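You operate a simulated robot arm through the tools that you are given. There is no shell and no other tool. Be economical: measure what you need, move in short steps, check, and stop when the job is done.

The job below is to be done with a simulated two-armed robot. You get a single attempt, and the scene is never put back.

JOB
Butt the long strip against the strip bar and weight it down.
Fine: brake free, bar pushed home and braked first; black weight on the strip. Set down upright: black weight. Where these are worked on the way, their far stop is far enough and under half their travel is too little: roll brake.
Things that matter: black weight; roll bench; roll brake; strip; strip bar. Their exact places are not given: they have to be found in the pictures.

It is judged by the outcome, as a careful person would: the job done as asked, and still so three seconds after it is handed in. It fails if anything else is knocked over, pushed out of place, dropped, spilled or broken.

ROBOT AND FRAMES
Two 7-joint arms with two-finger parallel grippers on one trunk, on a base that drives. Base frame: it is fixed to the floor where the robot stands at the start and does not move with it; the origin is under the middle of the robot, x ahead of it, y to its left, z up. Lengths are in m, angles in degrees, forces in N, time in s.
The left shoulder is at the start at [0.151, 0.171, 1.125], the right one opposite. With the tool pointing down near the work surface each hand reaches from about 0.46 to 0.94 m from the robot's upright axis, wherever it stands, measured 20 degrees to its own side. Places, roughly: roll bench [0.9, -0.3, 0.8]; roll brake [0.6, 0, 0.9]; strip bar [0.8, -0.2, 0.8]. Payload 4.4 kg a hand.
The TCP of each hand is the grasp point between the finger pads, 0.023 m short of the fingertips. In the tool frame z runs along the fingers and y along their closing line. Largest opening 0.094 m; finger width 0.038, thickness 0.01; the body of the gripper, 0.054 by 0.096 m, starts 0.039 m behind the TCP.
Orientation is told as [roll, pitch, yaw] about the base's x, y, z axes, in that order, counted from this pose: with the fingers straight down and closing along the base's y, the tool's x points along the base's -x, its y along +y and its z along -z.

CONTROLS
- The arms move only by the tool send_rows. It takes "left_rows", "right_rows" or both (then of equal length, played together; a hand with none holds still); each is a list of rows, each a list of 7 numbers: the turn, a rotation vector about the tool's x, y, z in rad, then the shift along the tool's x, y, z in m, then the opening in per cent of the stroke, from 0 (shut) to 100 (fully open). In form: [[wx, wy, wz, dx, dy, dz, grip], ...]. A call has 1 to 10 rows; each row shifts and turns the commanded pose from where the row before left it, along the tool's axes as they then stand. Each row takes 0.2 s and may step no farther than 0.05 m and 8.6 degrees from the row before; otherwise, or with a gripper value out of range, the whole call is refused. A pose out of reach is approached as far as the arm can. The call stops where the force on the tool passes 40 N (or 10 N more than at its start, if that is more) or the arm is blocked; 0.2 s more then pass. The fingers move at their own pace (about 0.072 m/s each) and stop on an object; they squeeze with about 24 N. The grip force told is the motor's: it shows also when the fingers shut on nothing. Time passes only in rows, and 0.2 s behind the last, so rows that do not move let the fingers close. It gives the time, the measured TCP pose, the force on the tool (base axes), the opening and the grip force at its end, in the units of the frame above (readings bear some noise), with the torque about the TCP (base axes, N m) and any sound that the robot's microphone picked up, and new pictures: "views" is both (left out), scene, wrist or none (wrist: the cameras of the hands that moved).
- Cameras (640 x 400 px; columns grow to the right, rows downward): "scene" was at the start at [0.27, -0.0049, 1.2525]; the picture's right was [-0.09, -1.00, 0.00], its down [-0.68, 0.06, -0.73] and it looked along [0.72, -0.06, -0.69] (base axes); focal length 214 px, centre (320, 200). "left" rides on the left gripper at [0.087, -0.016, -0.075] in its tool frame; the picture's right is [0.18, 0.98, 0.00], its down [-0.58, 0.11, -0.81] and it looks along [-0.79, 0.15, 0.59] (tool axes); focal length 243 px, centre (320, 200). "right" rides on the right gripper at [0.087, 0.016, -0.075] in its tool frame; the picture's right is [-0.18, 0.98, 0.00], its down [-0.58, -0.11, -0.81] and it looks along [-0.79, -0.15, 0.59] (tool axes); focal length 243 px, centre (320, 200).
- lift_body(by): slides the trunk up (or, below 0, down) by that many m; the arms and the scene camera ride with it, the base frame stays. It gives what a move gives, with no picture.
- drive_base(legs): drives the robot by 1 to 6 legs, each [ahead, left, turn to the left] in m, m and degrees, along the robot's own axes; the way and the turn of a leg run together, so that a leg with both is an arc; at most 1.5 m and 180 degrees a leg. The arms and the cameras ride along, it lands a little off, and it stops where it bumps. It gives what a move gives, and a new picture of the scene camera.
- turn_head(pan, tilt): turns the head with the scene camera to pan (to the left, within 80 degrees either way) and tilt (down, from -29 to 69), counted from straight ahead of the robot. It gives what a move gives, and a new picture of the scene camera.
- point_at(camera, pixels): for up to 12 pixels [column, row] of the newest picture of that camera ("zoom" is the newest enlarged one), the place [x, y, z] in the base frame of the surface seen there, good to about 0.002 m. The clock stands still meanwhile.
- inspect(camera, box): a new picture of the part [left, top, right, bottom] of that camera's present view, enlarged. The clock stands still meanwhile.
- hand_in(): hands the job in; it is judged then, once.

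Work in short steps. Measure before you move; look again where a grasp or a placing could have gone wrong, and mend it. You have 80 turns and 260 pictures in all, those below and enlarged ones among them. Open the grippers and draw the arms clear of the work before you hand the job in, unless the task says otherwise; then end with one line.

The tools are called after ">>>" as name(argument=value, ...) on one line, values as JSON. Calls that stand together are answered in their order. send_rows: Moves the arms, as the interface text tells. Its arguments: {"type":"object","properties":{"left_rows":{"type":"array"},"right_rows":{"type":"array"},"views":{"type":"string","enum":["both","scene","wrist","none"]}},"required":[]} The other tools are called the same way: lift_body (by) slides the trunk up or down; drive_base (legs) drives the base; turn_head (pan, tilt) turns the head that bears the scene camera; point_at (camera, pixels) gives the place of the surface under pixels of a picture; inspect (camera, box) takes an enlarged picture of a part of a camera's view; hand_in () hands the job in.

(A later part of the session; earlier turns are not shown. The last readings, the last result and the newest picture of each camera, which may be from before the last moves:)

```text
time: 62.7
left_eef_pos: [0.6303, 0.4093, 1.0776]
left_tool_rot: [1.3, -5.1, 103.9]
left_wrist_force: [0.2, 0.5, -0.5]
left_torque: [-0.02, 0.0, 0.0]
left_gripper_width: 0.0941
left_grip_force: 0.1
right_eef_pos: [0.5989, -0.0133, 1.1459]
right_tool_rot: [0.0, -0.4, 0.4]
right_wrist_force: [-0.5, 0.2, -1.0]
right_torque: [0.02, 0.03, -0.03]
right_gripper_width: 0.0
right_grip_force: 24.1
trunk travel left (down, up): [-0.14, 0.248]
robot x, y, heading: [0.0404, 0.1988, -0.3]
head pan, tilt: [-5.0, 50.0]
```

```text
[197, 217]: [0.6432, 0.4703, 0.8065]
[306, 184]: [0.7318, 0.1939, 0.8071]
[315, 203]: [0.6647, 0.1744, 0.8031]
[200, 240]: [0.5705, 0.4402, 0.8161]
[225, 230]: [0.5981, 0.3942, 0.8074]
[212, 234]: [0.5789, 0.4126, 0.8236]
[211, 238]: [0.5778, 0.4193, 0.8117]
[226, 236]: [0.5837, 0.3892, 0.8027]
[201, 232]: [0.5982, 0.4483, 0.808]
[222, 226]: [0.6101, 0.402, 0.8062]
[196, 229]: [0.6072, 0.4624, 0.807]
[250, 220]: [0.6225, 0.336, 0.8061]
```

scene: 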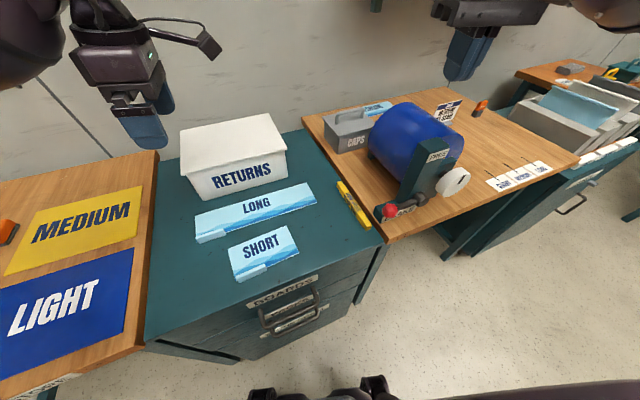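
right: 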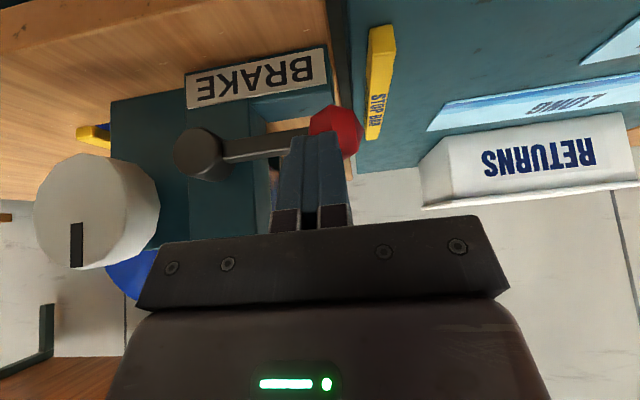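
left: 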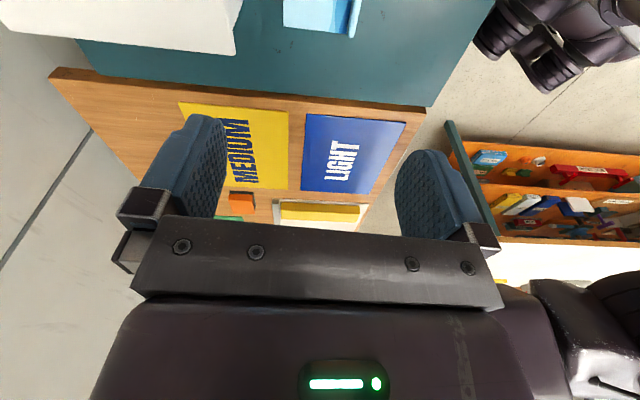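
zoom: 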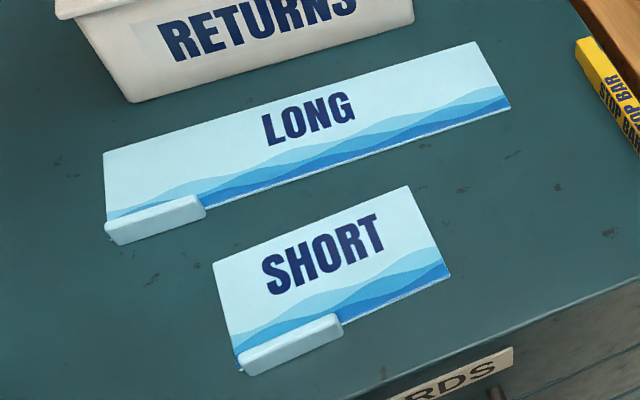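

More accurate points from the enlarged picture.

>>> point_at(camera="zoom", pixels=[[107, 155], [474, 45], [506, 106], [212, 205], [110, 210], [108, 226], [116, 240], [200, 200], [202, 212], [155, 216], [160, 226], [155, 207]])

```text
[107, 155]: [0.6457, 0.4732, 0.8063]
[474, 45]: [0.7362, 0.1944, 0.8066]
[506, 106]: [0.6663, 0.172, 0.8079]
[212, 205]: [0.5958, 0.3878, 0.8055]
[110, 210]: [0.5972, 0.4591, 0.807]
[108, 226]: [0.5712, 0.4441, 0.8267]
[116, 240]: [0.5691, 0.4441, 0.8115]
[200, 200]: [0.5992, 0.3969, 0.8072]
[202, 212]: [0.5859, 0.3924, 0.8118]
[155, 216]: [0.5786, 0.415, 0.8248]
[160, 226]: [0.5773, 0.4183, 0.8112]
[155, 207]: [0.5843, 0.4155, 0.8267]
```

The strip already lies parallel to the bench's u axis (18°), tab lip at V≈0.684, S −0.25…−0.19, top z 0.827. I align the left hand to yaw 108° and hover above the tab.

>>> send_rows(left_rows=[[0.0227, 0.089, -0.0716, 0, 0, 0, 50], [0, 0, 0, -0.0033, 0.0084, 0.0356, 50], [0, 0, 0, -0.0033, 0.0084, 0.0356, 50], [0, 0, 0, -0.0033, 0.0084, 0.0356, 50], [0, 0, 0, -0.0033, 0.0084, 0.0356, 50], [0, 0, 0, -0.0033, 0.0084, 0.0356, 50]], views="both")

```text
time: 64.1
left_eef_pos: [0.5866, 0.4114, 0.8959]
left_tool_rot: [-0.3, 0.0, 108.0]
left_wrist_force: [0.6, 0.2, 0.2]
left_torque: [0.01, -0.01, 0.01]
left_gripper_width: 0.0471
left_grip_force: 0.1
right_eef_pos: [0.5999, -0.0148, 1.1469]
right_tool_rot: [-0.1, -0.4, 0.3]
right_wrist_force: [0.2, -1.0, 0.2]
right_torque: [-0.01, -0.02, 0.01]
right_gripper_width: 0.0001
right_grip_force: 24.0
trunk travel left (down, up): [-0.14, 0.248]
robot x, y, heading: [0.046, 0.2011, -0.5]
head pan, tilt: [-5.0, 50.0]
```

scene: 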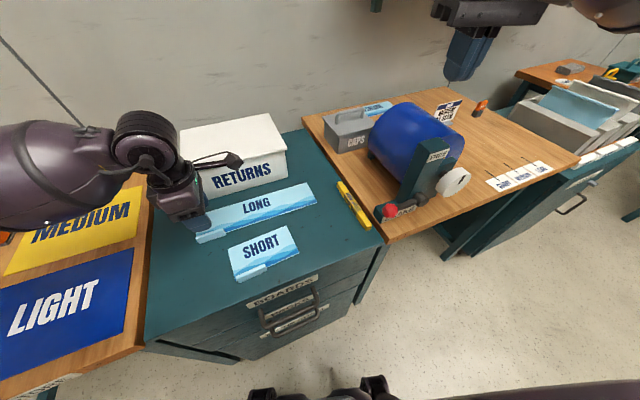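
left: 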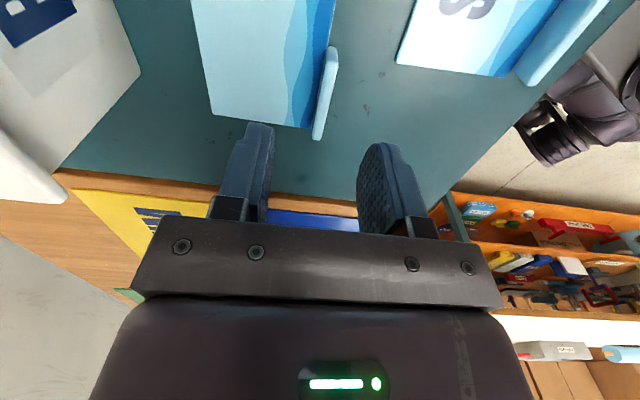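

Wrist picture shows strip end at rows 115–128 and tab at (325,95). I measure these with the wrist camera.

>>> point_at(camera="left", pixels=[[215, 112], [304, 125], [318, 136], [314, 130], [333, 52], [326, 90], [322, 90], [330, 95], [318, 90], [265, 60]])

>>> inspect(camera="left", box=[180, 0, 400, 150])

```text
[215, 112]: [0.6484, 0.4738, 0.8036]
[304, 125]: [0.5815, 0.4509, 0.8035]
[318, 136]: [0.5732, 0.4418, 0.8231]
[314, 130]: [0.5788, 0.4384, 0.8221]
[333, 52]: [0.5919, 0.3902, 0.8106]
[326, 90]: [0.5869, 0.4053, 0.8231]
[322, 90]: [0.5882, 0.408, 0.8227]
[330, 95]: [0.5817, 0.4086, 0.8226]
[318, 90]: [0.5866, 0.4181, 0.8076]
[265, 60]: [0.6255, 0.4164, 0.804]
```

```text
2.67 times, centred on (290, 75) of left
```

zoom: 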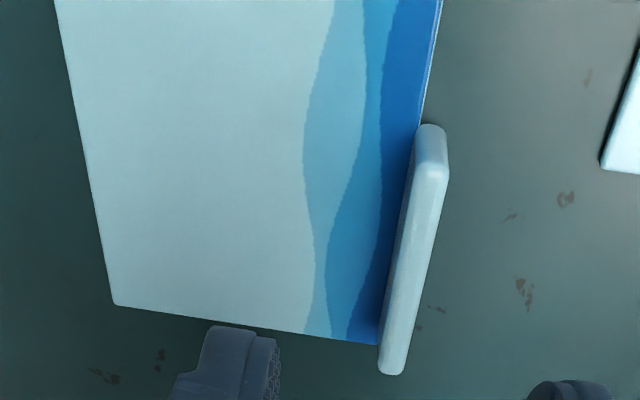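

Tab: V 0.679–0.687, S −0.25…−0.19, top z 0.823. I descend to z 0.832 and close on it.

>>> send_rows(left_rows=[[0, 0, 0, 0, 0.0025, 0.032, 50], [0, 0, 0, 0, 0, 0.0315, 50]], views="none")

>>> send_rows(left_rows=[[0, 0, 0, 0, 0, 0, 0], [0, 0, 0, 0, 0, 0, 0], [0, 0, 0, 0, 0, 0, 0], [0, 0, 0, 0, 0, 0, 0]], views="both")

```text
time: 64.7
left_eef_pos: [0.5855, 0.4132, 0.8348]
left_tool_rot: [-0.3, 0.0, 107.9]
left_wrist_force: [0.3, -1.1, -0.3]
left_torque: [0.0, 0.02, 0.02]
left_gripper_width: 0.0473
left_grip_force: 0.1
right_eef_pos: [0.599, -0.0137, 1.1468]
right_tool_rot: [-0.1, -0.4, 0.3]
right_wrist_force: [-0.5, -0.1, -0.3]
right_torque: [-0.02, -0.03, 0.02]
right_gripper_width: 0.0
right_grip_force: 24.3
trunk travel left (down, up): [-0.14, 0.248]
robot x, y, heading: [0.0428, 0.2015, -0.5]
head pan, tilt: [-5.0, 50.0]
```

```text
time: 65.7
left_eef_pos: [0.5841, 0.4127, 0.8359]
left_tool_rot: [-0.4, 0.0, 107.9]
left_wrist_force: [-0.1, -0.3, -0.2]
left_torque: [-0.03, 0.02, -0.05]
left_gripper_width: 0.0072
left_grip_force: 24.2
right_eef_pos: [0.5982, -0.014, 1.1462]
right_tool_rot: [-0.1, -0.5, 0.4]
right_wrist_force: [0.3, 0.2, -0.2]
right_torque: [0.05, 0.0, 0.0]
right_gripper_width: 0.0001
right_grip_force: 24.0
trunk travel left (down, up): [-0.14, 0.248]
robot x, y, heading: [0.0439, 0.2051, -0.4]
head pan, tilt: [-5.0, 50.0]
```

scene: 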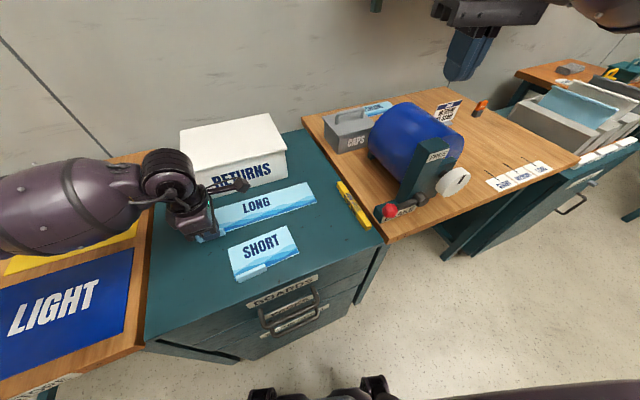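
left: 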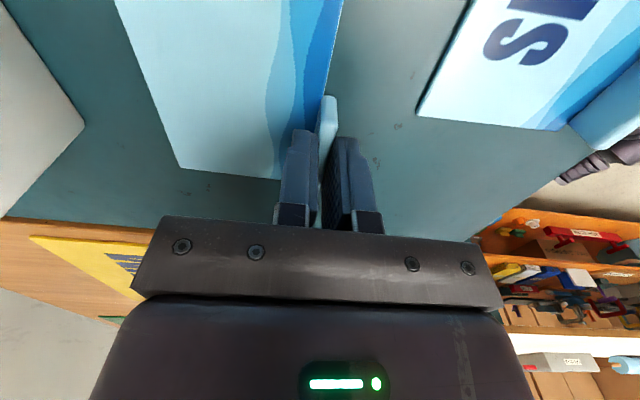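

Gripped at width 7 mm, but only ~1 cm deep; I regrip 3 mm deeper.

>>> send_rows(left_rows=[[0, 0, 0, 0, 0, 0, 20], [0, 0, 0, 0, 0, 0.0035, 20], [0, 0, 0, 0, 0, 0, 0], [0, 0, 0, 0, 0, 0, 0], [0, 0, 0, 0, 0, 0, 0]], views="none")

>>> send_rows(left_rows=[[0, 0, 0, 0, 0, -0.01, 0], [0, 0, 0, 0, 0, -0.02, 0], [0, 0, 0, 0, 0, -0.02, 0]], views="both")

```text
time: 66.9
left_eef_pos: [0.5852, 0.4127, 0.8311]
left_tool_rot: [-0.3, 0.0, 107.9]
left_wrist_force: [0.0, -0.2, 0.5]
left_torque: [-0.02, 0.04, 0.04]
left_gripper_width: 0.007
left_grip_force: 24.1
right_eef_pos: [0.5983, -0.0144, 1.1466]
right_tool_rot: [-0.1, -0.6, 0.3]
right_wrist_force: [-0.4, -0.5, 0.6]
right_torque: [0.0, -0.02, 0.03]
right_gripper_width: 0.0
right_grip_force: 23.5
trunk travel left (down, up): [-0.14, 0.248]
robot x, y, heading: [0.0422, 0.2024, -0.5]
head pan, tilt: [-5.0, 50.0]
```

```text
time: 67.7
left_eef_pos: [0.5844, 0.4133, 0.8833]
left_tool_rot: [-0.3, 0.0, 107.8]
left_wrist_force: [0.1, -0.2, -0.2]
left_torque: [0.05, 0.07, 0.03]
left_gripper_width: 0.0073
left_grip_force: 23.9
right_eef_pos: [0.5982, -0.0149, 1.1464]
right_tool_rot: [-0.1, -0.5, 0.3]
right_wrist_force: [0.5, -1.0, 0.2]
right_torque: [0.01, -0.01, -0.01]
right_gripper_width: 0.0
right_grip_force: 23.7
trunk travel left (down, up): [-0.14, 0.248]
robot x, y, heading: [0.0422, 0.2034, -0.1]
head pan, tilt: [-5.0, 50.0]
```

scene: 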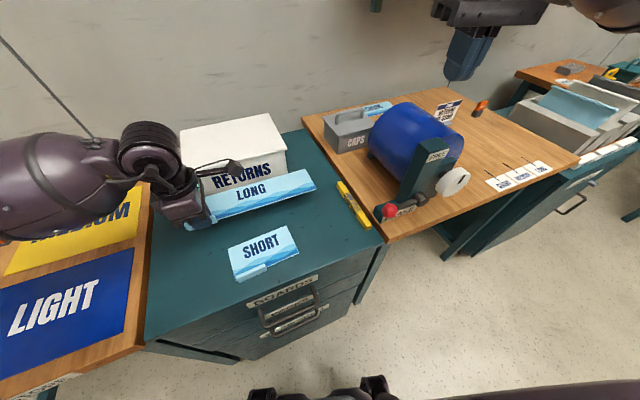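
left: 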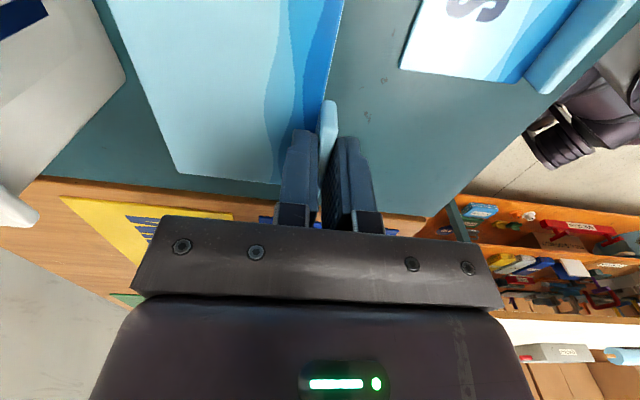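

The strip is held level. I raise the trunk 0.2 m to clear the post and drive right 0.66 m, then ahead 0.1 m.

>>> lift_body(by=0.2)

>>> drive_base(legs=[[0, -0.66, 0], [0.1, 0, 0]])

```text
time: 69.8
left_eef_pos: [0.5845, 0.4116, 1.0812]
left_tool_rot: [-0.3, 0.0, 108.0]
left_wrist_force: [0.9, 0.0, -1.0]
left_torque: [0.09, 0.03, 0.0]
left_gripper_width: 0.007
left_grip_force: 24.1
right_eef_pos: [0.5994, -0.0145, 1.3453]
right_tool_rot: [-0.2, -0.4, 0.3]
right_wrist_force: [0.6, -0.2, -0.6]
right_torque: [-0.02, 0.02, -0.01]
right_gripper_width: 0.0002
right_grip_force: 23.9
trunk travel left (down, up): [-0.34, 0.048]
robot x, y, heading: [0.0453, 0.2008, -0.3]
head pan, tilt: [-5.0, 50.0]
```

```text
time: 76.7
left_eef_pos: [0.6816, -0.2352, 1.0823]
left_tool_rot: [-0.2, -0.1, 107.6]
left_wrist_force: [0.9, 1.1, -1.0]
left_torque: [0.04, 0.07, 0.01]
left_gripper_width: 0.007
left_grip_force: 24.4
right_eef_pos: [0.6916, -0.6622, 1.3471]
right_tool_rot: [-0.1, -0.5, -0.2]
right_wrist_force: [0.2, 0.1, 0.5]
right_torque: [0.02, 0.0, -0.01]
right_gripper_width: 0.0
right_grip_force: 23.8
trunk travel left (down, up): [-0.34, 0.048]
robot x, y, heading: [0.1392, -0.4448, -0.8]
head pan, tilt: [-5.0, 50.0]
```

scene: 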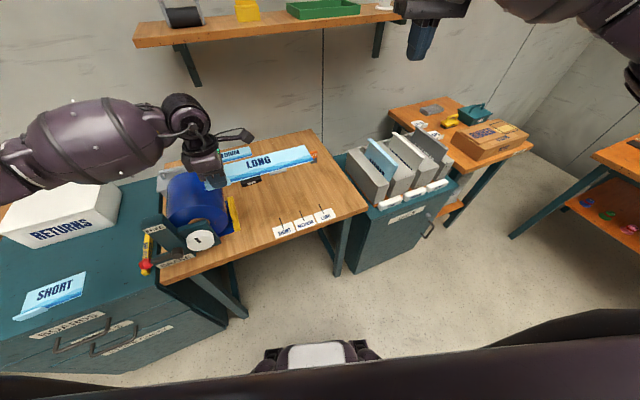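

Strip carried over the bench. I align it: +4.5 cm along u and +7.3 cm along v, then lower the trunk 0.2 m.

>>> send_rows(left_rows=[[0, 0, -0.007, 0.0225, -0.0368, 0, 0], [0, 0, 0, 0.0225, -0.0368, 0, 0]], views="none")

>>> lift_body(by=-0.2)

>>> turn_head(pan=10, tilt=48)

>>> inspect(camera="scene", box=[220, 90, 420, 230])

>>> inspect(camera="left", box=[0, 0, 640, 400])

```text
time: 77.3
left_eef_pos: [0.7652, -0.2562, 1.0825]
left_tool_rot: [-0.3, -0.1, 107.9]
left_wrist_force: [0.3, 0.2, -1.1]
left_torque: [0.04, 0.04, -0.04]
left_gripper_width: 0.0074
left_grip_force: 23.9
right_eef_pos: [0.6927, -0.6634, 1.3467]
right_tool_rot: [0.0, -0.4, -0.1]
right_wrist_force: [0.1, -0.2, -0.1]
right_torque: [0.03, 0.02, 0.01]
right_gripper_width: 0.0
right_grip_force: 24.2
trunk travel left (down, up): [-0.34, 0.048]
robot x, y, heading: [0.1423, -0.4448, -0.7]
head pan, tilt: [-5.0, 50.0]
```

```text
time: 79.5
left_eef_pos: [0.7629, -0.2583, 0.8918]
left_tool_rot: [-1.3, 0.1, 108.0]
left_wrist_force: [1.1, -0.2, -0.4]
left_torque: [0.06, 0.06, -0.03]
left_gripper_width: 0.0071
left_grip_force: 24.2
right_eef_pos: [0.6852, -0.6647, 1.1518]
right_tool_rot: [0.1, -1.1, -0.2]
right_wrist_force: [0.1, 0.5, 0.6]
right_torque: [0.03, 0.01, 0.0]
right_gripper_width: 0.0001
right_grip_force: 24.3
trunk travel left (down, up): [-0.14, 0.248]
robot x, y, heading: [0.1379, -0.4451, -0.7]
head pan, tilt: [-5.0, 50.0]
```

```text
time: 80.2
left_eef_pos: [0.763, -0.2568, 0.8916]
left_tool_rot: [-1.3, 0.1, 108.0]
left_wrist_force: [-0.1, -0.5, -0.2]
left_torque: [0.05, 0.07, -0.03]
left_gripper_width: 0.0071
left_grip_force: 24.7
right_eef_pos: [0.6857, -0.6647, 1.1499]
right_tool_rot: [0.1, -0.9, -0.1]
right_wrist_force: [-0.3, 0.2, 0.2]
right_torque: [-0.01, -0.03, -0.03]
right_gripper_width: 0.0
right_grip_force: 24.3
trunk travel left (down, up): [-0.14, 0.248]
robot x, y, heading: [0.1373, -0.4439, -0.3]
head pan, tilt: [10.0, 48.0]
```

scene: 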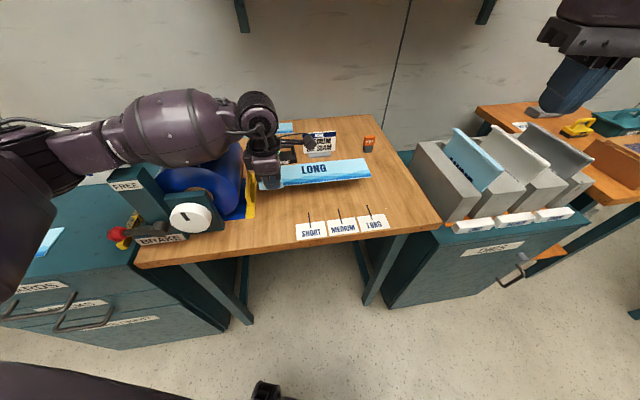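

```text
2.86 times, centred on (320, 160) of scene
```

zoom: 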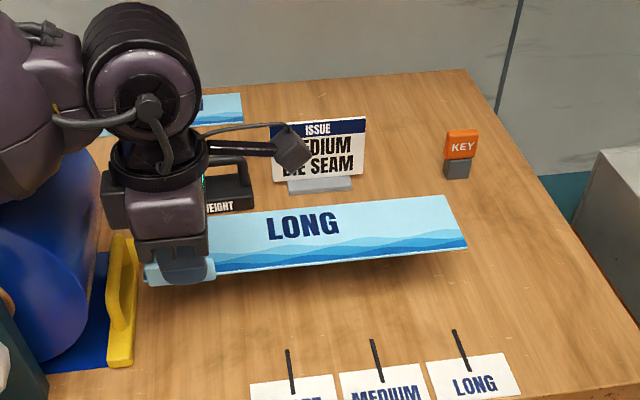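

```text
1.00 times, centred on (320, 200) of left (not enlarged: the box is as wide or as high as the picture)
```

zoom: 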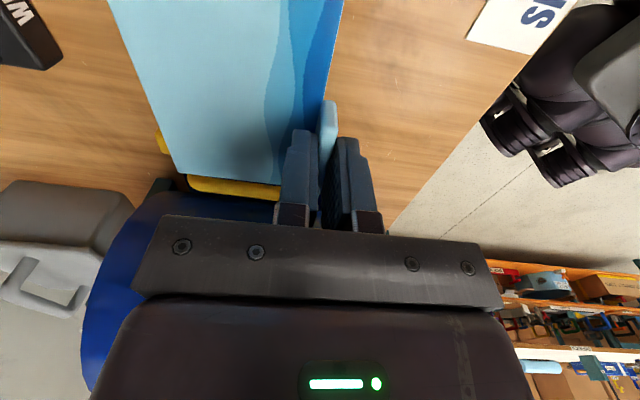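

Strip end is ~22 mm short of the bar, above the bench. I level the small roll error and lower to just above the surface.

>>> send_rows(left_rows=[[-0.02, 0, 0, 0, 0, 0.027, 0], [0, 0, 0, 0, 0, 0.02, 0], [0, 0, 0, 0, 0, 0.009, 0]], views="both")

>>> inspect(camera="scene", box=[220, 120, 400, 230])

```text
time: 81.2
left_eef_pos: [0.785, -0.2542, 0.8892]
left_tool_rot: [-5.7, 2.2, 109.1]
left_wrist_force: [0.1, 0.3, -1.3]
left_torque: [0.08, 0.1, -0.01]
left_gripper_width: 0.0072
left_grip_force: 24.4
right_eef_pos: [0.6797, -0.6703, 1.1556]
right_tool_rot: [0.5, -1.5, -0.1]
right_wrist_force: [-0.1, -0.2, -1.3]
right_torque: [0.03, 0.04, 0.01]
right_gripper_width: 0.0001
right_grip_force: 23.8
trunk travel left (down, up): [-0.14, 0.248]
robot x, y, heading: [0.1378, -0.4438, -0.6]
head pan, tilt: [10.0, 48.0]
stopped in row 3 (left hand): the arm was blocked; the commanded pose is now the measured one
```

scene: 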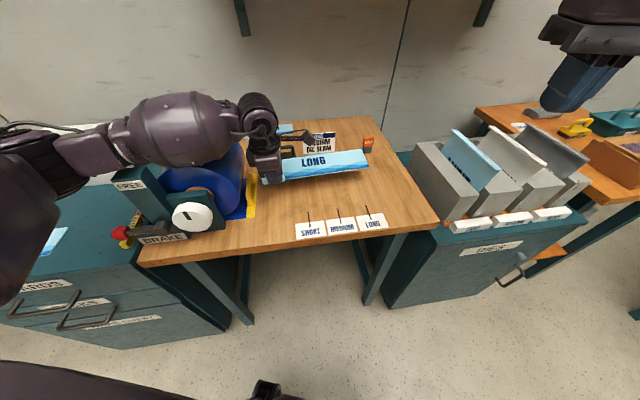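
left: 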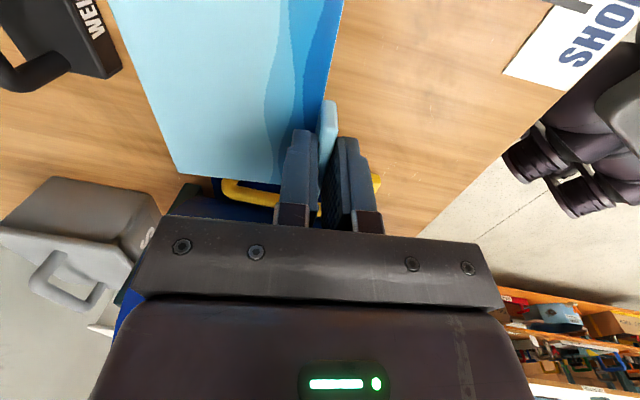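

```text
3.56 times, centred on (310, 175) of scene
```

zoom: 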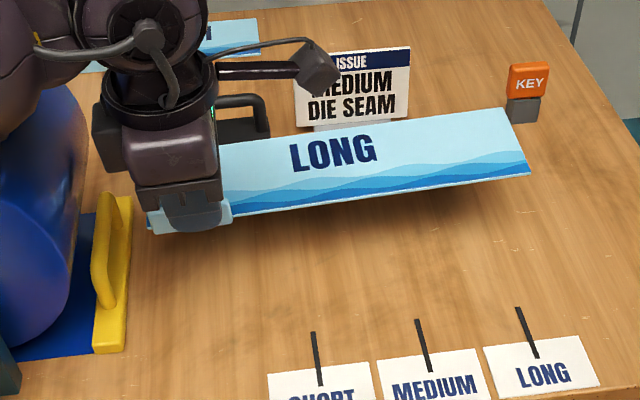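

The forearm has rested on the FREE post and blocked the descent. I raise the trunk (arm rides up), then reach down more steeply from a higher shoulder.

>>> lift_body(by=0.24)

>>> turn_head(pan=15, tilt=52)

>>> inspect(camera="scene", box=[180, 90, 420, 240])

```text
time: 83.7
left_eef_pos: [0.7858, -0.2513, 1.1005]
left_tool_rot: [-3.0, 1.6, 108.8]
left_wrist_force: [0.0, -0.7, -0.3]
left_torque: [0.06, 0.08, 0.0]
left_gripper_width: 0.0071
left_grip_force: 23.9
right_eef_pos: [0.6926, -0.6622, 1.3867]
right_tool_rot: [-0.1, -0.5, -0.1]
right_wrist_force: [0.0, -0.2, 0.8]
right_torque: [-0.03, -0.01, 0.02]
right_gripper_width: 0.0
right_grip_force: 24.0
trunk travel left (down, up): [-0.38, 0.008]
robot x, y, heading: [0.1356, -0.4439, -0.8]
head pan, tilt: [10.0, 48.0]
```

```text
time: 84.4
left_eef_pos: [0.7871, -0.2522, 1.1022]
left_tool_rot: [-3.1, 1.8, 108.7]
left_wrist_force: [0.6, 0.6, -0.6]
left_torque: [0.04, 0.03, 0.0]
left_gripper_width: 0.0072
left_grip_force: 23.7
right_eef_pos: [0.6922, -0.6625, 1.3853]
right_tool_rot: [0.0, -0.5, -0.2]
right_wrist_force: [0.4, 0.1, -0.3]
right_torque: [-0.01, 0.0, -0.01]
right_gripper_width: 0.0001
right_grip_force: 23.7
trunk travel left (down, up): [-0.38, 0.008]
robot x, y, heading: [0.1403, -0.4445, -0.5]
head pan, tilt: [15.0, 52.0]
```

scene: 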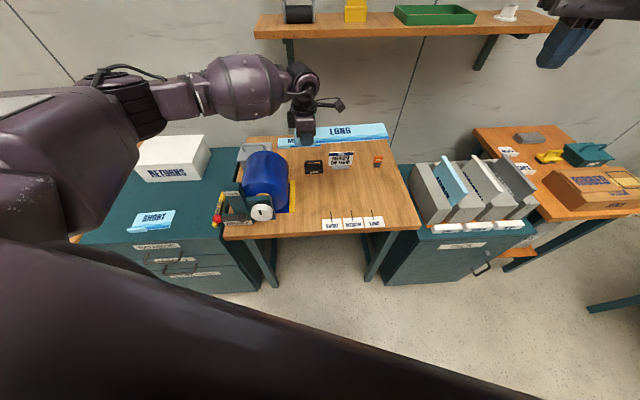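

```text
2.67 times, centred on (300, 165) of scene
```

zoom: 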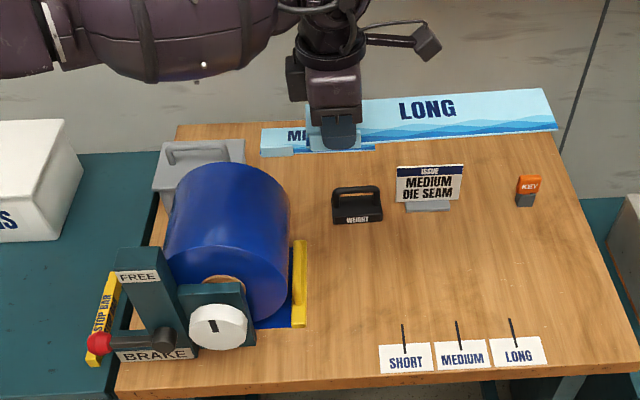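

All items are intact. I correct pose and descend part of the way.

>>> send_rows(left_rows=[[-0.054, -0.03, 0.013, 0.002, 0.0216, 0, 0], [0, 0, 0, 0, 0, 0.043, 0], [0, 0, 0, 0, 0, 0.043, 0], [0, 0, 0, 0, 0, 0.043, 0], [0, 0, 0, 0, 0, 0.043, 0]], views="scene")

>>> inspect(camera="scene", box=[140, 90, 420, 265])

```text
time: 85.6
left_eef_pos: [0.7664, -0.2615, 0.9267]
left_tool_rot: [0.0, 0.1, 108.0]
left_wrist_force: [-0.1, 0.9, -0.7]
left_torque: [0.14, 0.03, 0.03]
left_gripper_width: 0.007
left_grip_force: 24.1
right_eef_pos: [0.6917, -0.6624, 1.3862]
right_tool_rot: [-0.1, -0.6, -0.1]
right_wrist_force: [0.2, 0.8, 0.1]
right_torque: [0.03, 0.01, 0.03]
right_gripper_width: 0.0
right_grip_force: 24.5
trunk travel left (down, up): [-0.38, 0.008]
robot x, y, heading: [0.1397, -0.4428, -0.9]
head pan, tilt: [15.0, 52.0]
```

scene: 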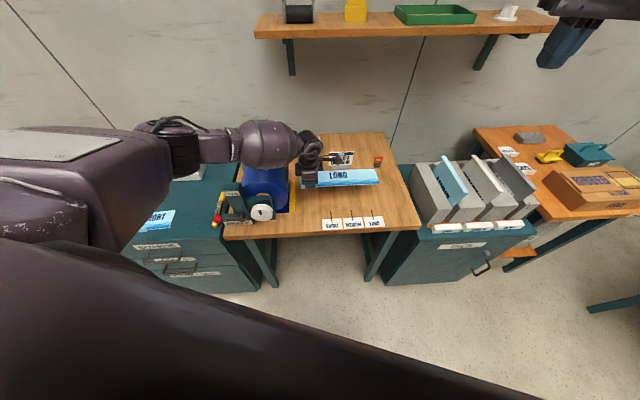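

```text
2.29 times, centred on (280, 178) of scene
```

zoom: 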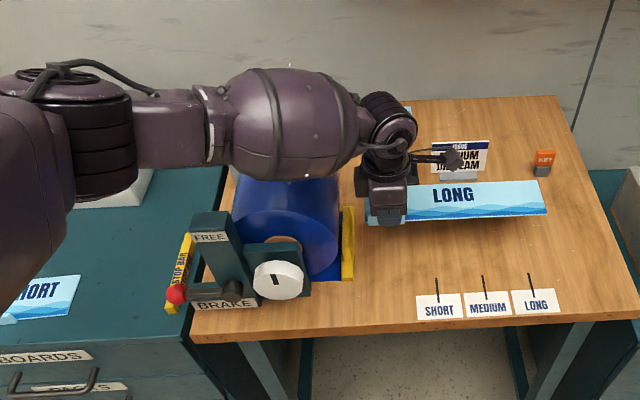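

I measure how high the forearm is above the roll (top ≈0.98).

>>> point_at(camera="zoom", pixels=[[280, 176], [240, 165], [320, 165], [280, 120], [200, 160], [160, 150], [250, 195], [350, 120]])

```text
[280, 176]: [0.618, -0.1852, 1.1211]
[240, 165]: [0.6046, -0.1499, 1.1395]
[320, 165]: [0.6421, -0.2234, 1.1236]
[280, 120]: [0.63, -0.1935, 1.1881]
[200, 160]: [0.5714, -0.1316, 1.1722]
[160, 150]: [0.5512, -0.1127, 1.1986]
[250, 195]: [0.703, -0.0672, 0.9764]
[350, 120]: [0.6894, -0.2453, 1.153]
```

Forearm underside has ~10 cm over the roll – enough. I descend another 8 cm.

>>> send_rows(left_rows=[[0, 0, 0, 0, 0, 0.03, 0], [0, 0, 0, 0, 0, 0.03, 0], [0, 0, 0, 0, 0, 0.022, 0]], views="both")

>>> inspect(camera="scene", box=[240, 120, 420, 240])

```text
time: 86.4
left_eef_pos: [0.7675, -0.2629, 0.8448]
left_tool_rot: [0.1, 0.0, 108.2]
left_wrist_force: [-0.3, 0.6, -0.4]
left_torque: [0.08, 0.04, -0.03]
left_gripper_width: 0.0073
left_grip_force: 24.4
right_eef_pos: [0.6921, -0.6623, 1.3866]
right_tool_rot: [0.0, -0.6, -0.1]
right_wrist_force: [-0.7, -0.5, 0.1]
right_torque: [-0.03, 0.0, 0.0]
right_gripper_width: 0.0
right_grip_force: 24.1
trunk travel left (down, up): [-0.38, 0.008]
robot x, y, heading: [0.1379, -0.4449, -0.8]
head pan, tilt: [15.0, 52.0]
```

scene: 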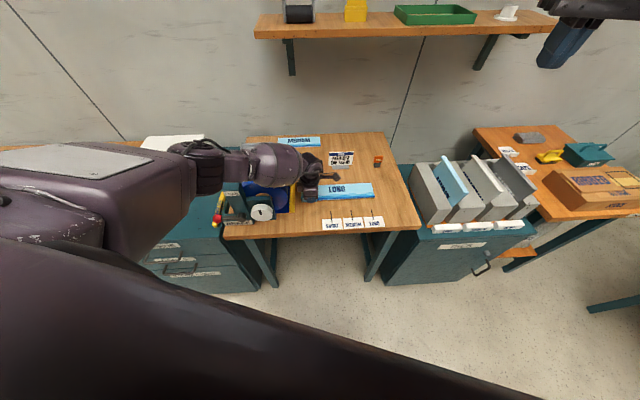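
left: 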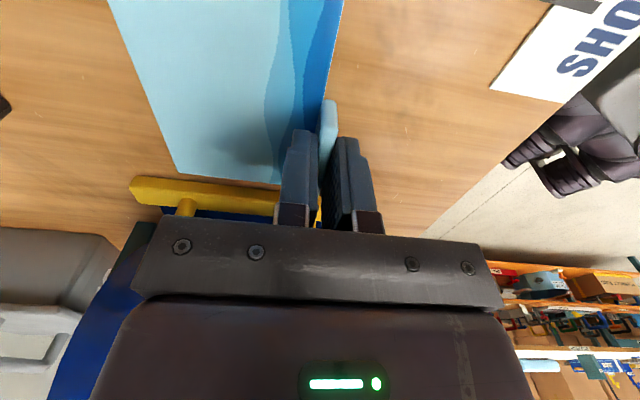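

```text
3.33 times, centred on (330, 180) of scene
```

zoom: 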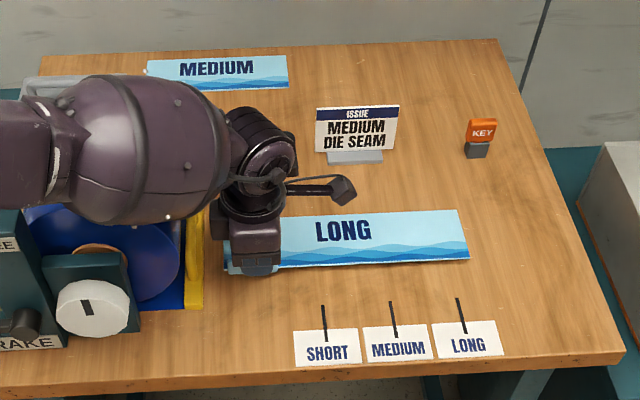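

Clear and parallel. I measure the gap between strip end and bar in the wrist picture, with strip ~1 cm above the bench.

>>> point_at(camera="left", pixels=[[182, 168], [225, 175], [268, 181], [150, 180], [175, 183], [200, 186], [260, 192], [190, 195]])

```text
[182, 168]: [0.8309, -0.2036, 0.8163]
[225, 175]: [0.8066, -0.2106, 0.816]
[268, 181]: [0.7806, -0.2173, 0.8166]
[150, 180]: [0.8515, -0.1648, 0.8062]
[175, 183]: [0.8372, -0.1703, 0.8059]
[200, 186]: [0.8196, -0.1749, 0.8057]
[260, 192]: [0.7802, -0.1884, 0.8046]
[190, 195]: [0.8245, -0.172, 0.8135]
```

Gap ≈ 28 mm. I lower ~9 mm to the bench, then slide 24 mm toward the bar.

>>> send_rows(left_rows=[[0, 0, 0, 0, 0, 0.009, 0], [0, 0, 0, -0.012, 0, 0, 0], [0, 0, 0, -0.012, 0, 0, 0]], views="wrist")

>>> inspect(camera="left", box=[100, 60, 380, 235])

>>> point_at(camera="left", pixels=[[182, 166], [225, 173], [268, 179], [140, 50], [120, 5], [332, 60], [341, 5], [175, 176]])

```text
time: 87.2
left_eef_pos: [0.7592, -0.2378, 0.8376]
left_tool_rot: [0.0, 0.0, 108.1]
left_wrist_force: [0.2, -0.1, -1.0]
left_torque: [0.06, 0.02, 0.01]
left_gripper_width: 0.0072
left_grip_force: 23.8
right_eef_pos: [0.6917, -0.6629, 1.3866]
right_tool_rot: [-0.2, -0.6, -0.2]
right_wrist_force: [-0.8, 0.0, -0.3]
right_torque: [0.0, 0.01, -0.01]
right_gripper_width: 0.0
right_grip_force: 24.0
trunk travel left (down, up): [-0.38, 0.008]
robot x, y, heading: [0.1382, -0.4446, -0.6]
head pan, tilt: [15.0, 52.0]
```

left: 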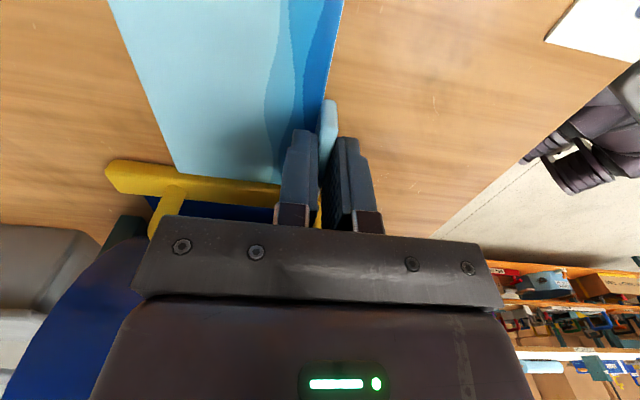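

```text
2.29 times, centred on (240, 148) of left
```

zoom: 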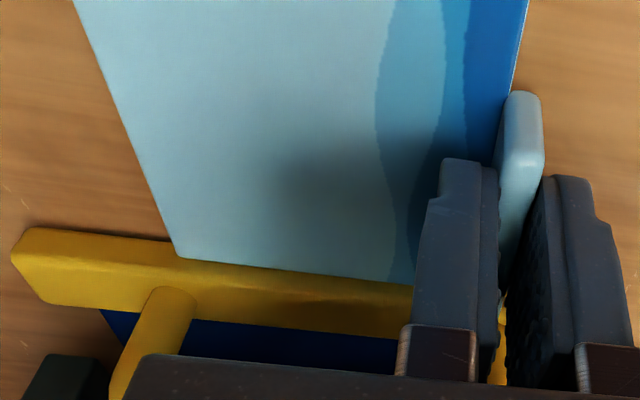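

```text
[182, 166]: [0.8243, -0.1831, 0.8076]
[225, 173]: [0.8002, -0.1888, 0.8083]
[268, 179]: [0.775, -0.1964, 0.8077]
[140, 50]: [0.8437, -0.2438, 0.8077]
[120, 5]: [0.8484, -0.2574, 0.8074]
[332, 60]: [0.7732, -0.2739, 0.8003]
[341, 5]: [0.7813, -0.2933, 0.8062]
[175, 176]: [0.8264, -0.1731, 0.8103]
```

About 5 mm left. I lower 1 mm more and slide on gently till it butts.

>>> send_rows(left_rows=[[0, 0, 0, -0.003, 0, 0.0012, 0], [0, 0, 0, -0.003, 0, 0, 0], [0, 0, 0, -0.002, 0, 0, 0]], views="wrist")

>>> inspect(camera="left", box=[100, 120, 300, 235])

>>> inspect(camera="scene", box=[260, 130, 420, 240])

>>> point_at(camera="zoom", pixels=[[120, 207], [395, 190], [405, 238], [120, 258], [250, 198], [250, 250], [60, 200], [74, 240]])

```text
time: 88.0
left_eef_pos: [0.7579, -0.2375, 0.8371]
left_tool_rot: [0.0, 0.3, 107.7]
left_wrist_force: [7.1, -20.9, 0.5]
left_torque: [-0.54, -0.15, -0.08]
left_gripper_width: 0.0077
left_grip_force: 23.8
right_eef_pos: [0.6932, -0.6656, 1.3863]
right_tool_rot: [0.0, -0.5, -0.2]
right_wrist_force: [-0.1, -0.1, 0.0]
right_torque: [0.01, -0.01, -0.01]
right_gripper_width: 0.0
right_grip_force: 23.2
trunk travel left (down, up): [-0.38, 0.008]
robot x, y, heading: [0.1357, -0.4424, -0.7]
head pan, tilt: [15.0, 52.0]
```

left: 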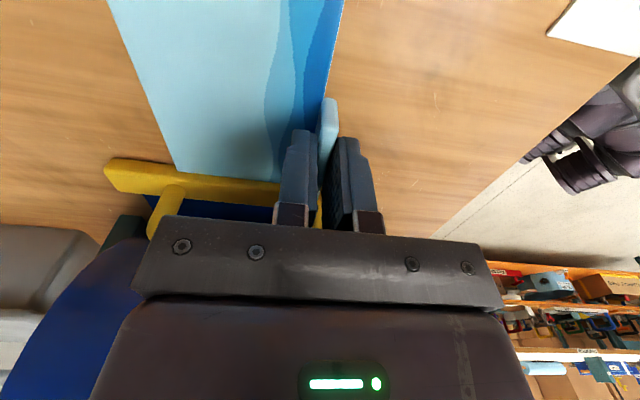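

```text
3.20 times, centred on (200, 178) of left
```

zoom: 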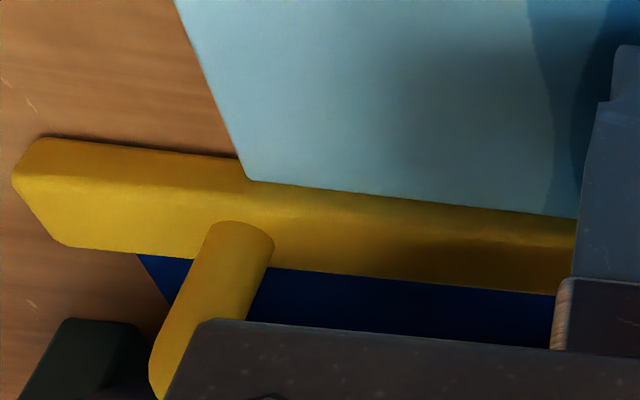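

```text
3.64 times, centred on (340, 185) of scene
```

zoom: 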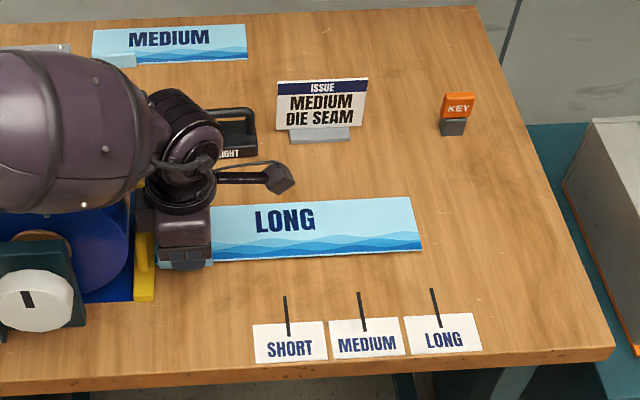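

```text
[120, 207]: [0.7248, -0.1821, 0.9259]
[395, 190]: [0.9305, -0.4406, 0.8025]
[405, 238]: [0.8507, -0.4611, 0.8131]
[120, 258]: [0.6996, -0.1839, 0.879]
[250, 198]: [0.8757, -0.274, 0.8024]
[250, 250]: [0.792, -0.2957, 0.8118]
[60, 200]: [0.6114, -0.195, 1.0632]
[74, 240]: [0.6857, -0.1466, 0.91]
```

Butted: 22 N along u, no gap in the zoom at (400,200). I lower the last bit to the bench and ease the preload.

>>> send_rows(left_rows=[[0, 0, 0, 0.0015, 0, 0.0015, 0], [0, 0, 0, 0, 0, 0.0015, 0]], views="wrist")

>>> inspect(camera="scene", box=[300, 170, 380, 215])

>>> point_at(camera="zoom", pixels=[[560, 60], [590, 200], [590, 120], [300, 90], [300, 200], [120, 100], [120, 220], [450, 130], [560, 250]])

```text
time: 88.6
left_eef_pos: [0.7575, -0.2337, 0.8347]
left_tool_rot: [-0.1, 0.0, 108.0]
left_wrist_force: [7.6, -20.6, 6.2]
left_torque: [-0.33, -0.11, -0.14]
left_gripper_width: 0.0075
left_grip_force: 23.7
right_eef_pos: [0.6911, -0.6638, 1.3853]
right_tool_rot: [0.1, -0.4, -0.1]
right_wrist_force: [-0.7, 0.1, -0.2]
right_torque: [0.02, -0.01, -0.01]
right_gripper_width: 0.0
right_grip_force: 23.9
trunk travel left (down, up): [-0.38, 0.008]
robot x, y, heading: [0.1402, -0.4453, -0.7]
head pan, tilt: [15.0, 52.0]
```

left: 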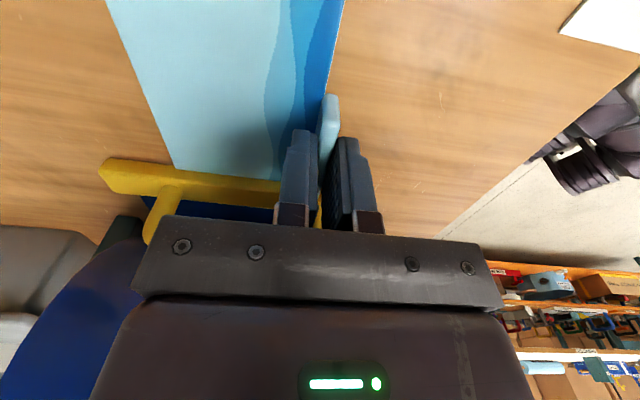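

```text
8.00 times, centred on (340, 192) of scene
```

zoom: 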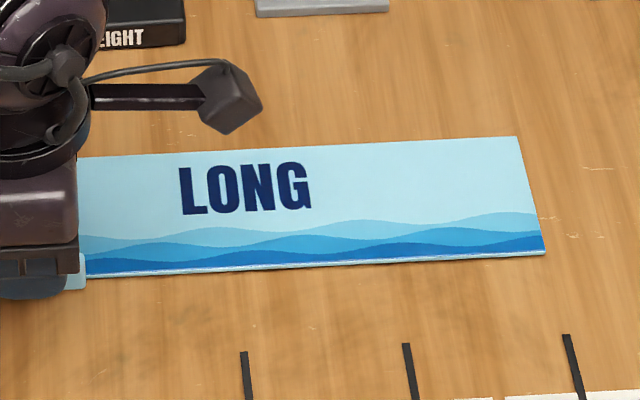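

```text
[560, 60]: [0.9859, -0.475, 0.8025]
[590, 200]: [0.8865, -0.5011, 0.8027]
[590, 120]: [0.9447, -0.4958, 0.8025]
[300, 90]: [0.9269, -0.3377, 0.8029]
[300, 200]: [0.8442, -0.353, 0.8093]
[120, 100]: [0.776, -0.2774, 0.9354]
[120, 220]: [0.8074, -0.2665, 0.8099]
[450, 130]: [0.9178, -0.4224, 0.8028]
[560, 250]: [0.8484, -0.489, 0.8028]
```

Strip is on the bench and against the bar. I release and rise.

>>> send_rows(left_rows=[[0, 0, 0, 0, 0, 0, 30], [0, 0, 0, 0, 0, 0, 30], [0, 0, 0, 0, 0, 0, 30], [0, 0, 0, 0, 0, -0.02, 30], [0, 0, 0, 0, 0, -0.04, 30], [0, 0, 0, 0, 0, -0.045, 30]], views="wrist")

>>> inspect(camera="left", box=[100, 30, 380, 235])

>>> inspect(camera="scene", box=[280, 140, 400, 230])

```text
time: 90.0
left_eef_pos: [0.7549, -0.2342, 0.9378]
left_tool_rot: [0.1, -0.1, 108.1]
left_wrist_force: [0.0, 0.5, -0.4]
left_torque: [0.0, -0.02, 0.01]
left_gripper_width: 0.0282
left_grip_force: 0.0
right_eef_pos: [0.6922, -0.6628, 1.3867]
right_tool_rot: [0.1, -0.4, -0.1]
right_wrist_force: [0.7, 0.7, 0.1]
right_torque: [-0.01, 0.01, 0.01]
right_gripper_width: 0.0
right_grip_force: 23.4
trunk travel left (down, up): [-0.38, 0.008]
robot x, y, heading: [0.1372, -0.4437, -0.9]
head pan, tilt: [15.0, 52.0]
```

left: 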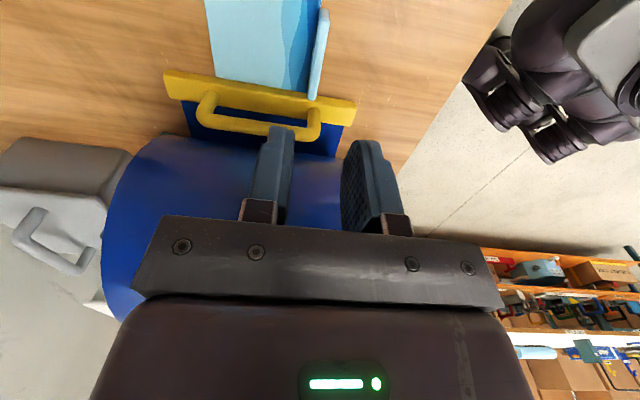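

```text
1.95 times, centred on (240, 132) of left
```

zoom: 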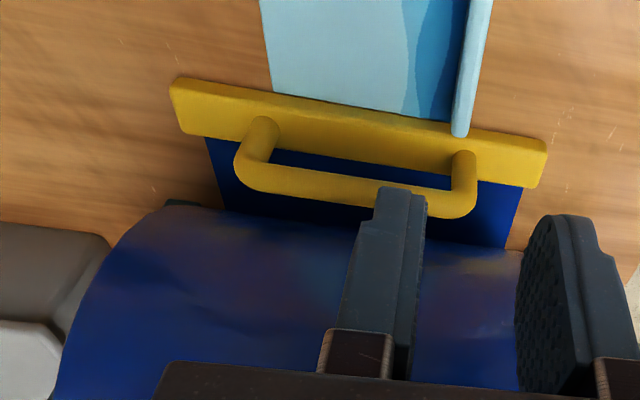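

```text
4.44 times, centred on (340, 185) of scene
```

zoom: 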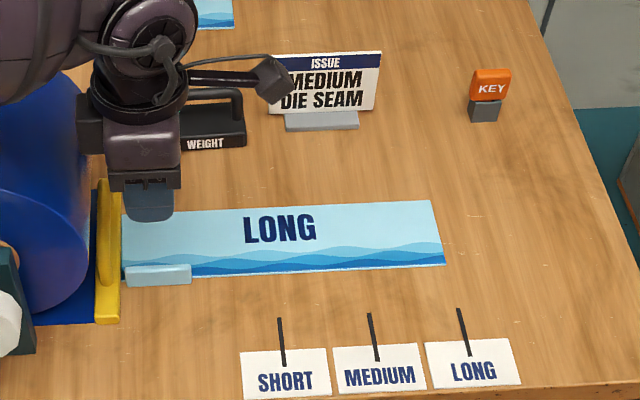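

Strip end is flush against the bar, and its far end meets the LONG mark. Now the left hand withdraws upward and back so I can see the weight.

>>> send_rows(left_rows=[[0, 0, 0, 0, 0, -0.045, 30], [0, 0, 0, 0, 0, -0.045, 30], [0, 0, 0, 0, 0, -0.045, 30], [0, 0, 0, 0, 0, -0.045, 30], [0, 0, 0, -0.02, 0.04, 0, 30], [0, 0, 0, -0.02, 0.04, 0, 30], [0, 0, 0, -0.02, 0.04, 0, 30], [0, 0, 0, -0.02, 0.04, 0, 30]], views="none")

>>> drive_base(legs=[[0, 0.36, 0]])

>>> inspect(camera="scene", box=[260, 80, 460, 220])

```text
time: 91.8
left_eef_pos: [0.5781, -0.204, 1.1193]
left_tool_rot: [-0.1, 0.0, 108.1]
left_wrist_force: [0.0, 0.5, -0.3]
left_torque: [0.02, -0.01, 0.02]
left_gripper_width: 0.0283
left_grip_force: 0.1
right_eef_pos: [0.6902, -0.6622, 1.3877]
right_tool_rot: [-0.1, -0.5, -0.2]
right_wrist_force: [-0.1, -0.1, 0.8]
right_torque: [0.01, 0.0, 0.04]
right_gripper_width: 0.0
right_grip_force: 23.4
trunk travel left (down, up): [-0.38, 0.008]
robot x, y, heading: [0.1362, -0.4416, -0.9]
head pan, tilt: [15.0, 52.0]
```

```text
time: 95.5
left_eef_pos: [0.5832, 0.1558, 1.1203]
left_tool_rot: [0.0, 0.0, 108.2]
left_wrist_force: [0.5, -0.3, -0.3]
left_torque: [-0.02, -0.03, 0.01]
left_gripper_width: 0.0281
left_grip_force: 0.0
right_eef_pos: [0.6955, -0.3013, 1.3866]
right_tool_rot: [-0.1, -0.4, 0.1]
right_wrist_force: [-0.8, 0.7, -0.6]
right_torque: [0.01, -0.02, 0.0]
right_gripper_width: 0.0
right_grip_force: 24.6
trunk travel left (down, up): [-0.38, 0.008]
robot x, y, heading: [0.1392, -0.0858, -0.5]
head pan, tilt: [15.0, 52.0]
```

scene: 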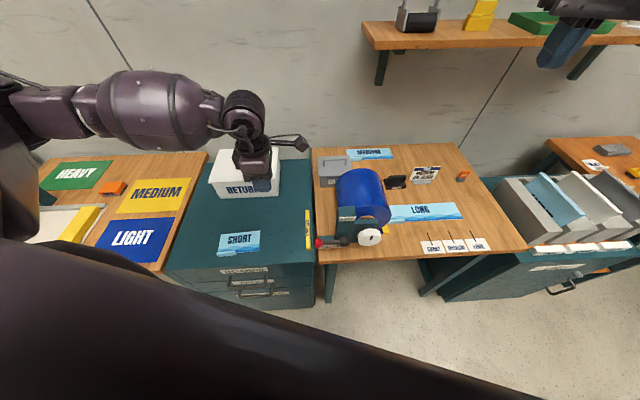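

```text
2.86 times, centred on (360, 150) of scene
```

zoom: 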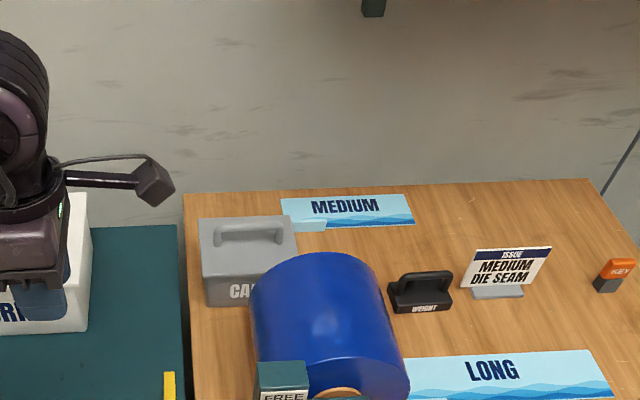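

I zoom on the weight and the strip for measurement, and turn the right hand to yaw −72° meanwhile (open).

>>> send_rows(right_rows=[[0, 0, 0.14, 0, 0, 0, 100], [0, 0, 0.14, 0, 0, 0, 100], [0, 0, 0.14, 0, 0, 0, 100], [0, 0, 0.14, 0, 0, 0, 100], [0, 0, 0.14, 0, 0, 0, 100], [0, 0, 0.14, 0, 0, 0, 100], [0, 0, 0.14, 0, 0, 0, 100], [0, 0, 0.14, 0, 0, 0, 100], [0, 0, 0.137, 0, 0, 0, 100]], views="none")

>>> turn_head(pan=-10, tilt=45)

>>> inspect(camera="scene", box=[260, 160, 380, 240])

```text
time: 97.5
left_eef_pos: [0.583, 0.1551, 1.1207]
left_tool_rot: [0.0, -0.1, 108.1]
left_wrist_force: [-0.4, 0.8, -0.4]
left_torque: [-0.02, 0.02, -0.02]
left_gripper_width: 0.0282
left_grip_force: 0.1
right_eef_pos: [0.6959, -0.3017, 1.3853]
right_tool_rot: [0.3, -0.2, -72.1]
right_wrist_force: [0.7, 0.7, -1.1]
right_torque: [-0.01, -0.01, -0.03]
right_gripper_width: 0.0939
right_grip_force: 0.0
trunk travel left (down, up): [-0.38, 0.008]
robot x, y, heading: [0.142, -0.0865, -0.6]
head pan, tilt: [15.0, 52.0]
```

```text
time: 98.4
left_eef_pos: [0.5838, 0.155, 1.1187]
left_tool_rot: [0.1, 0.0, 108.3]
left_wrist_force: [-0.4, -0.1, 0.2]
left_torque: [0.04, 0.0, 0.02]
left_gripper_width: 0.0281
left_grip_force: 0.0
right_eef_pos: [0.6968, -0.3009, 1.3864]
right_tool_rot: [0.5, -0.2, -71.9]
right_wrist_force: [-0.8, 0.1, -0.2]
right_torque: [0.01, 0.01, -0.01]
right_gripper_width: 0.094
right_grip_force: 0.1
trunk travel left (down, up): [-0.38, 0.008]
robot x, y, heading: [0.1447, -0.0824, -0.7]
head pan, tilt: [-10.0, 45.0]
```

scene: 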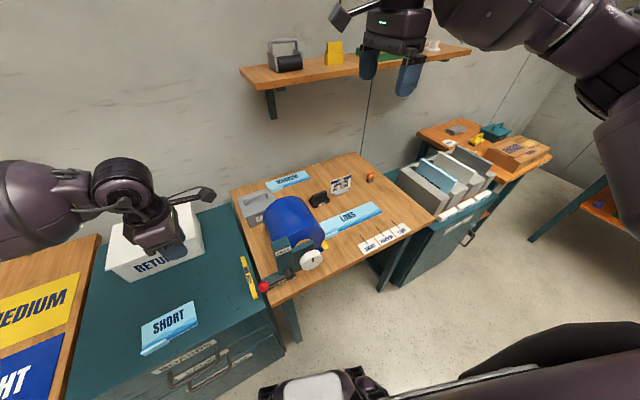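

```text
5.00 times, centred on (320, 200) of scene
```

zoom: 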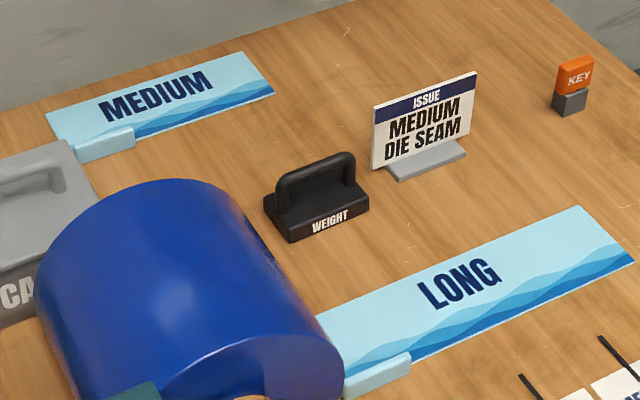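

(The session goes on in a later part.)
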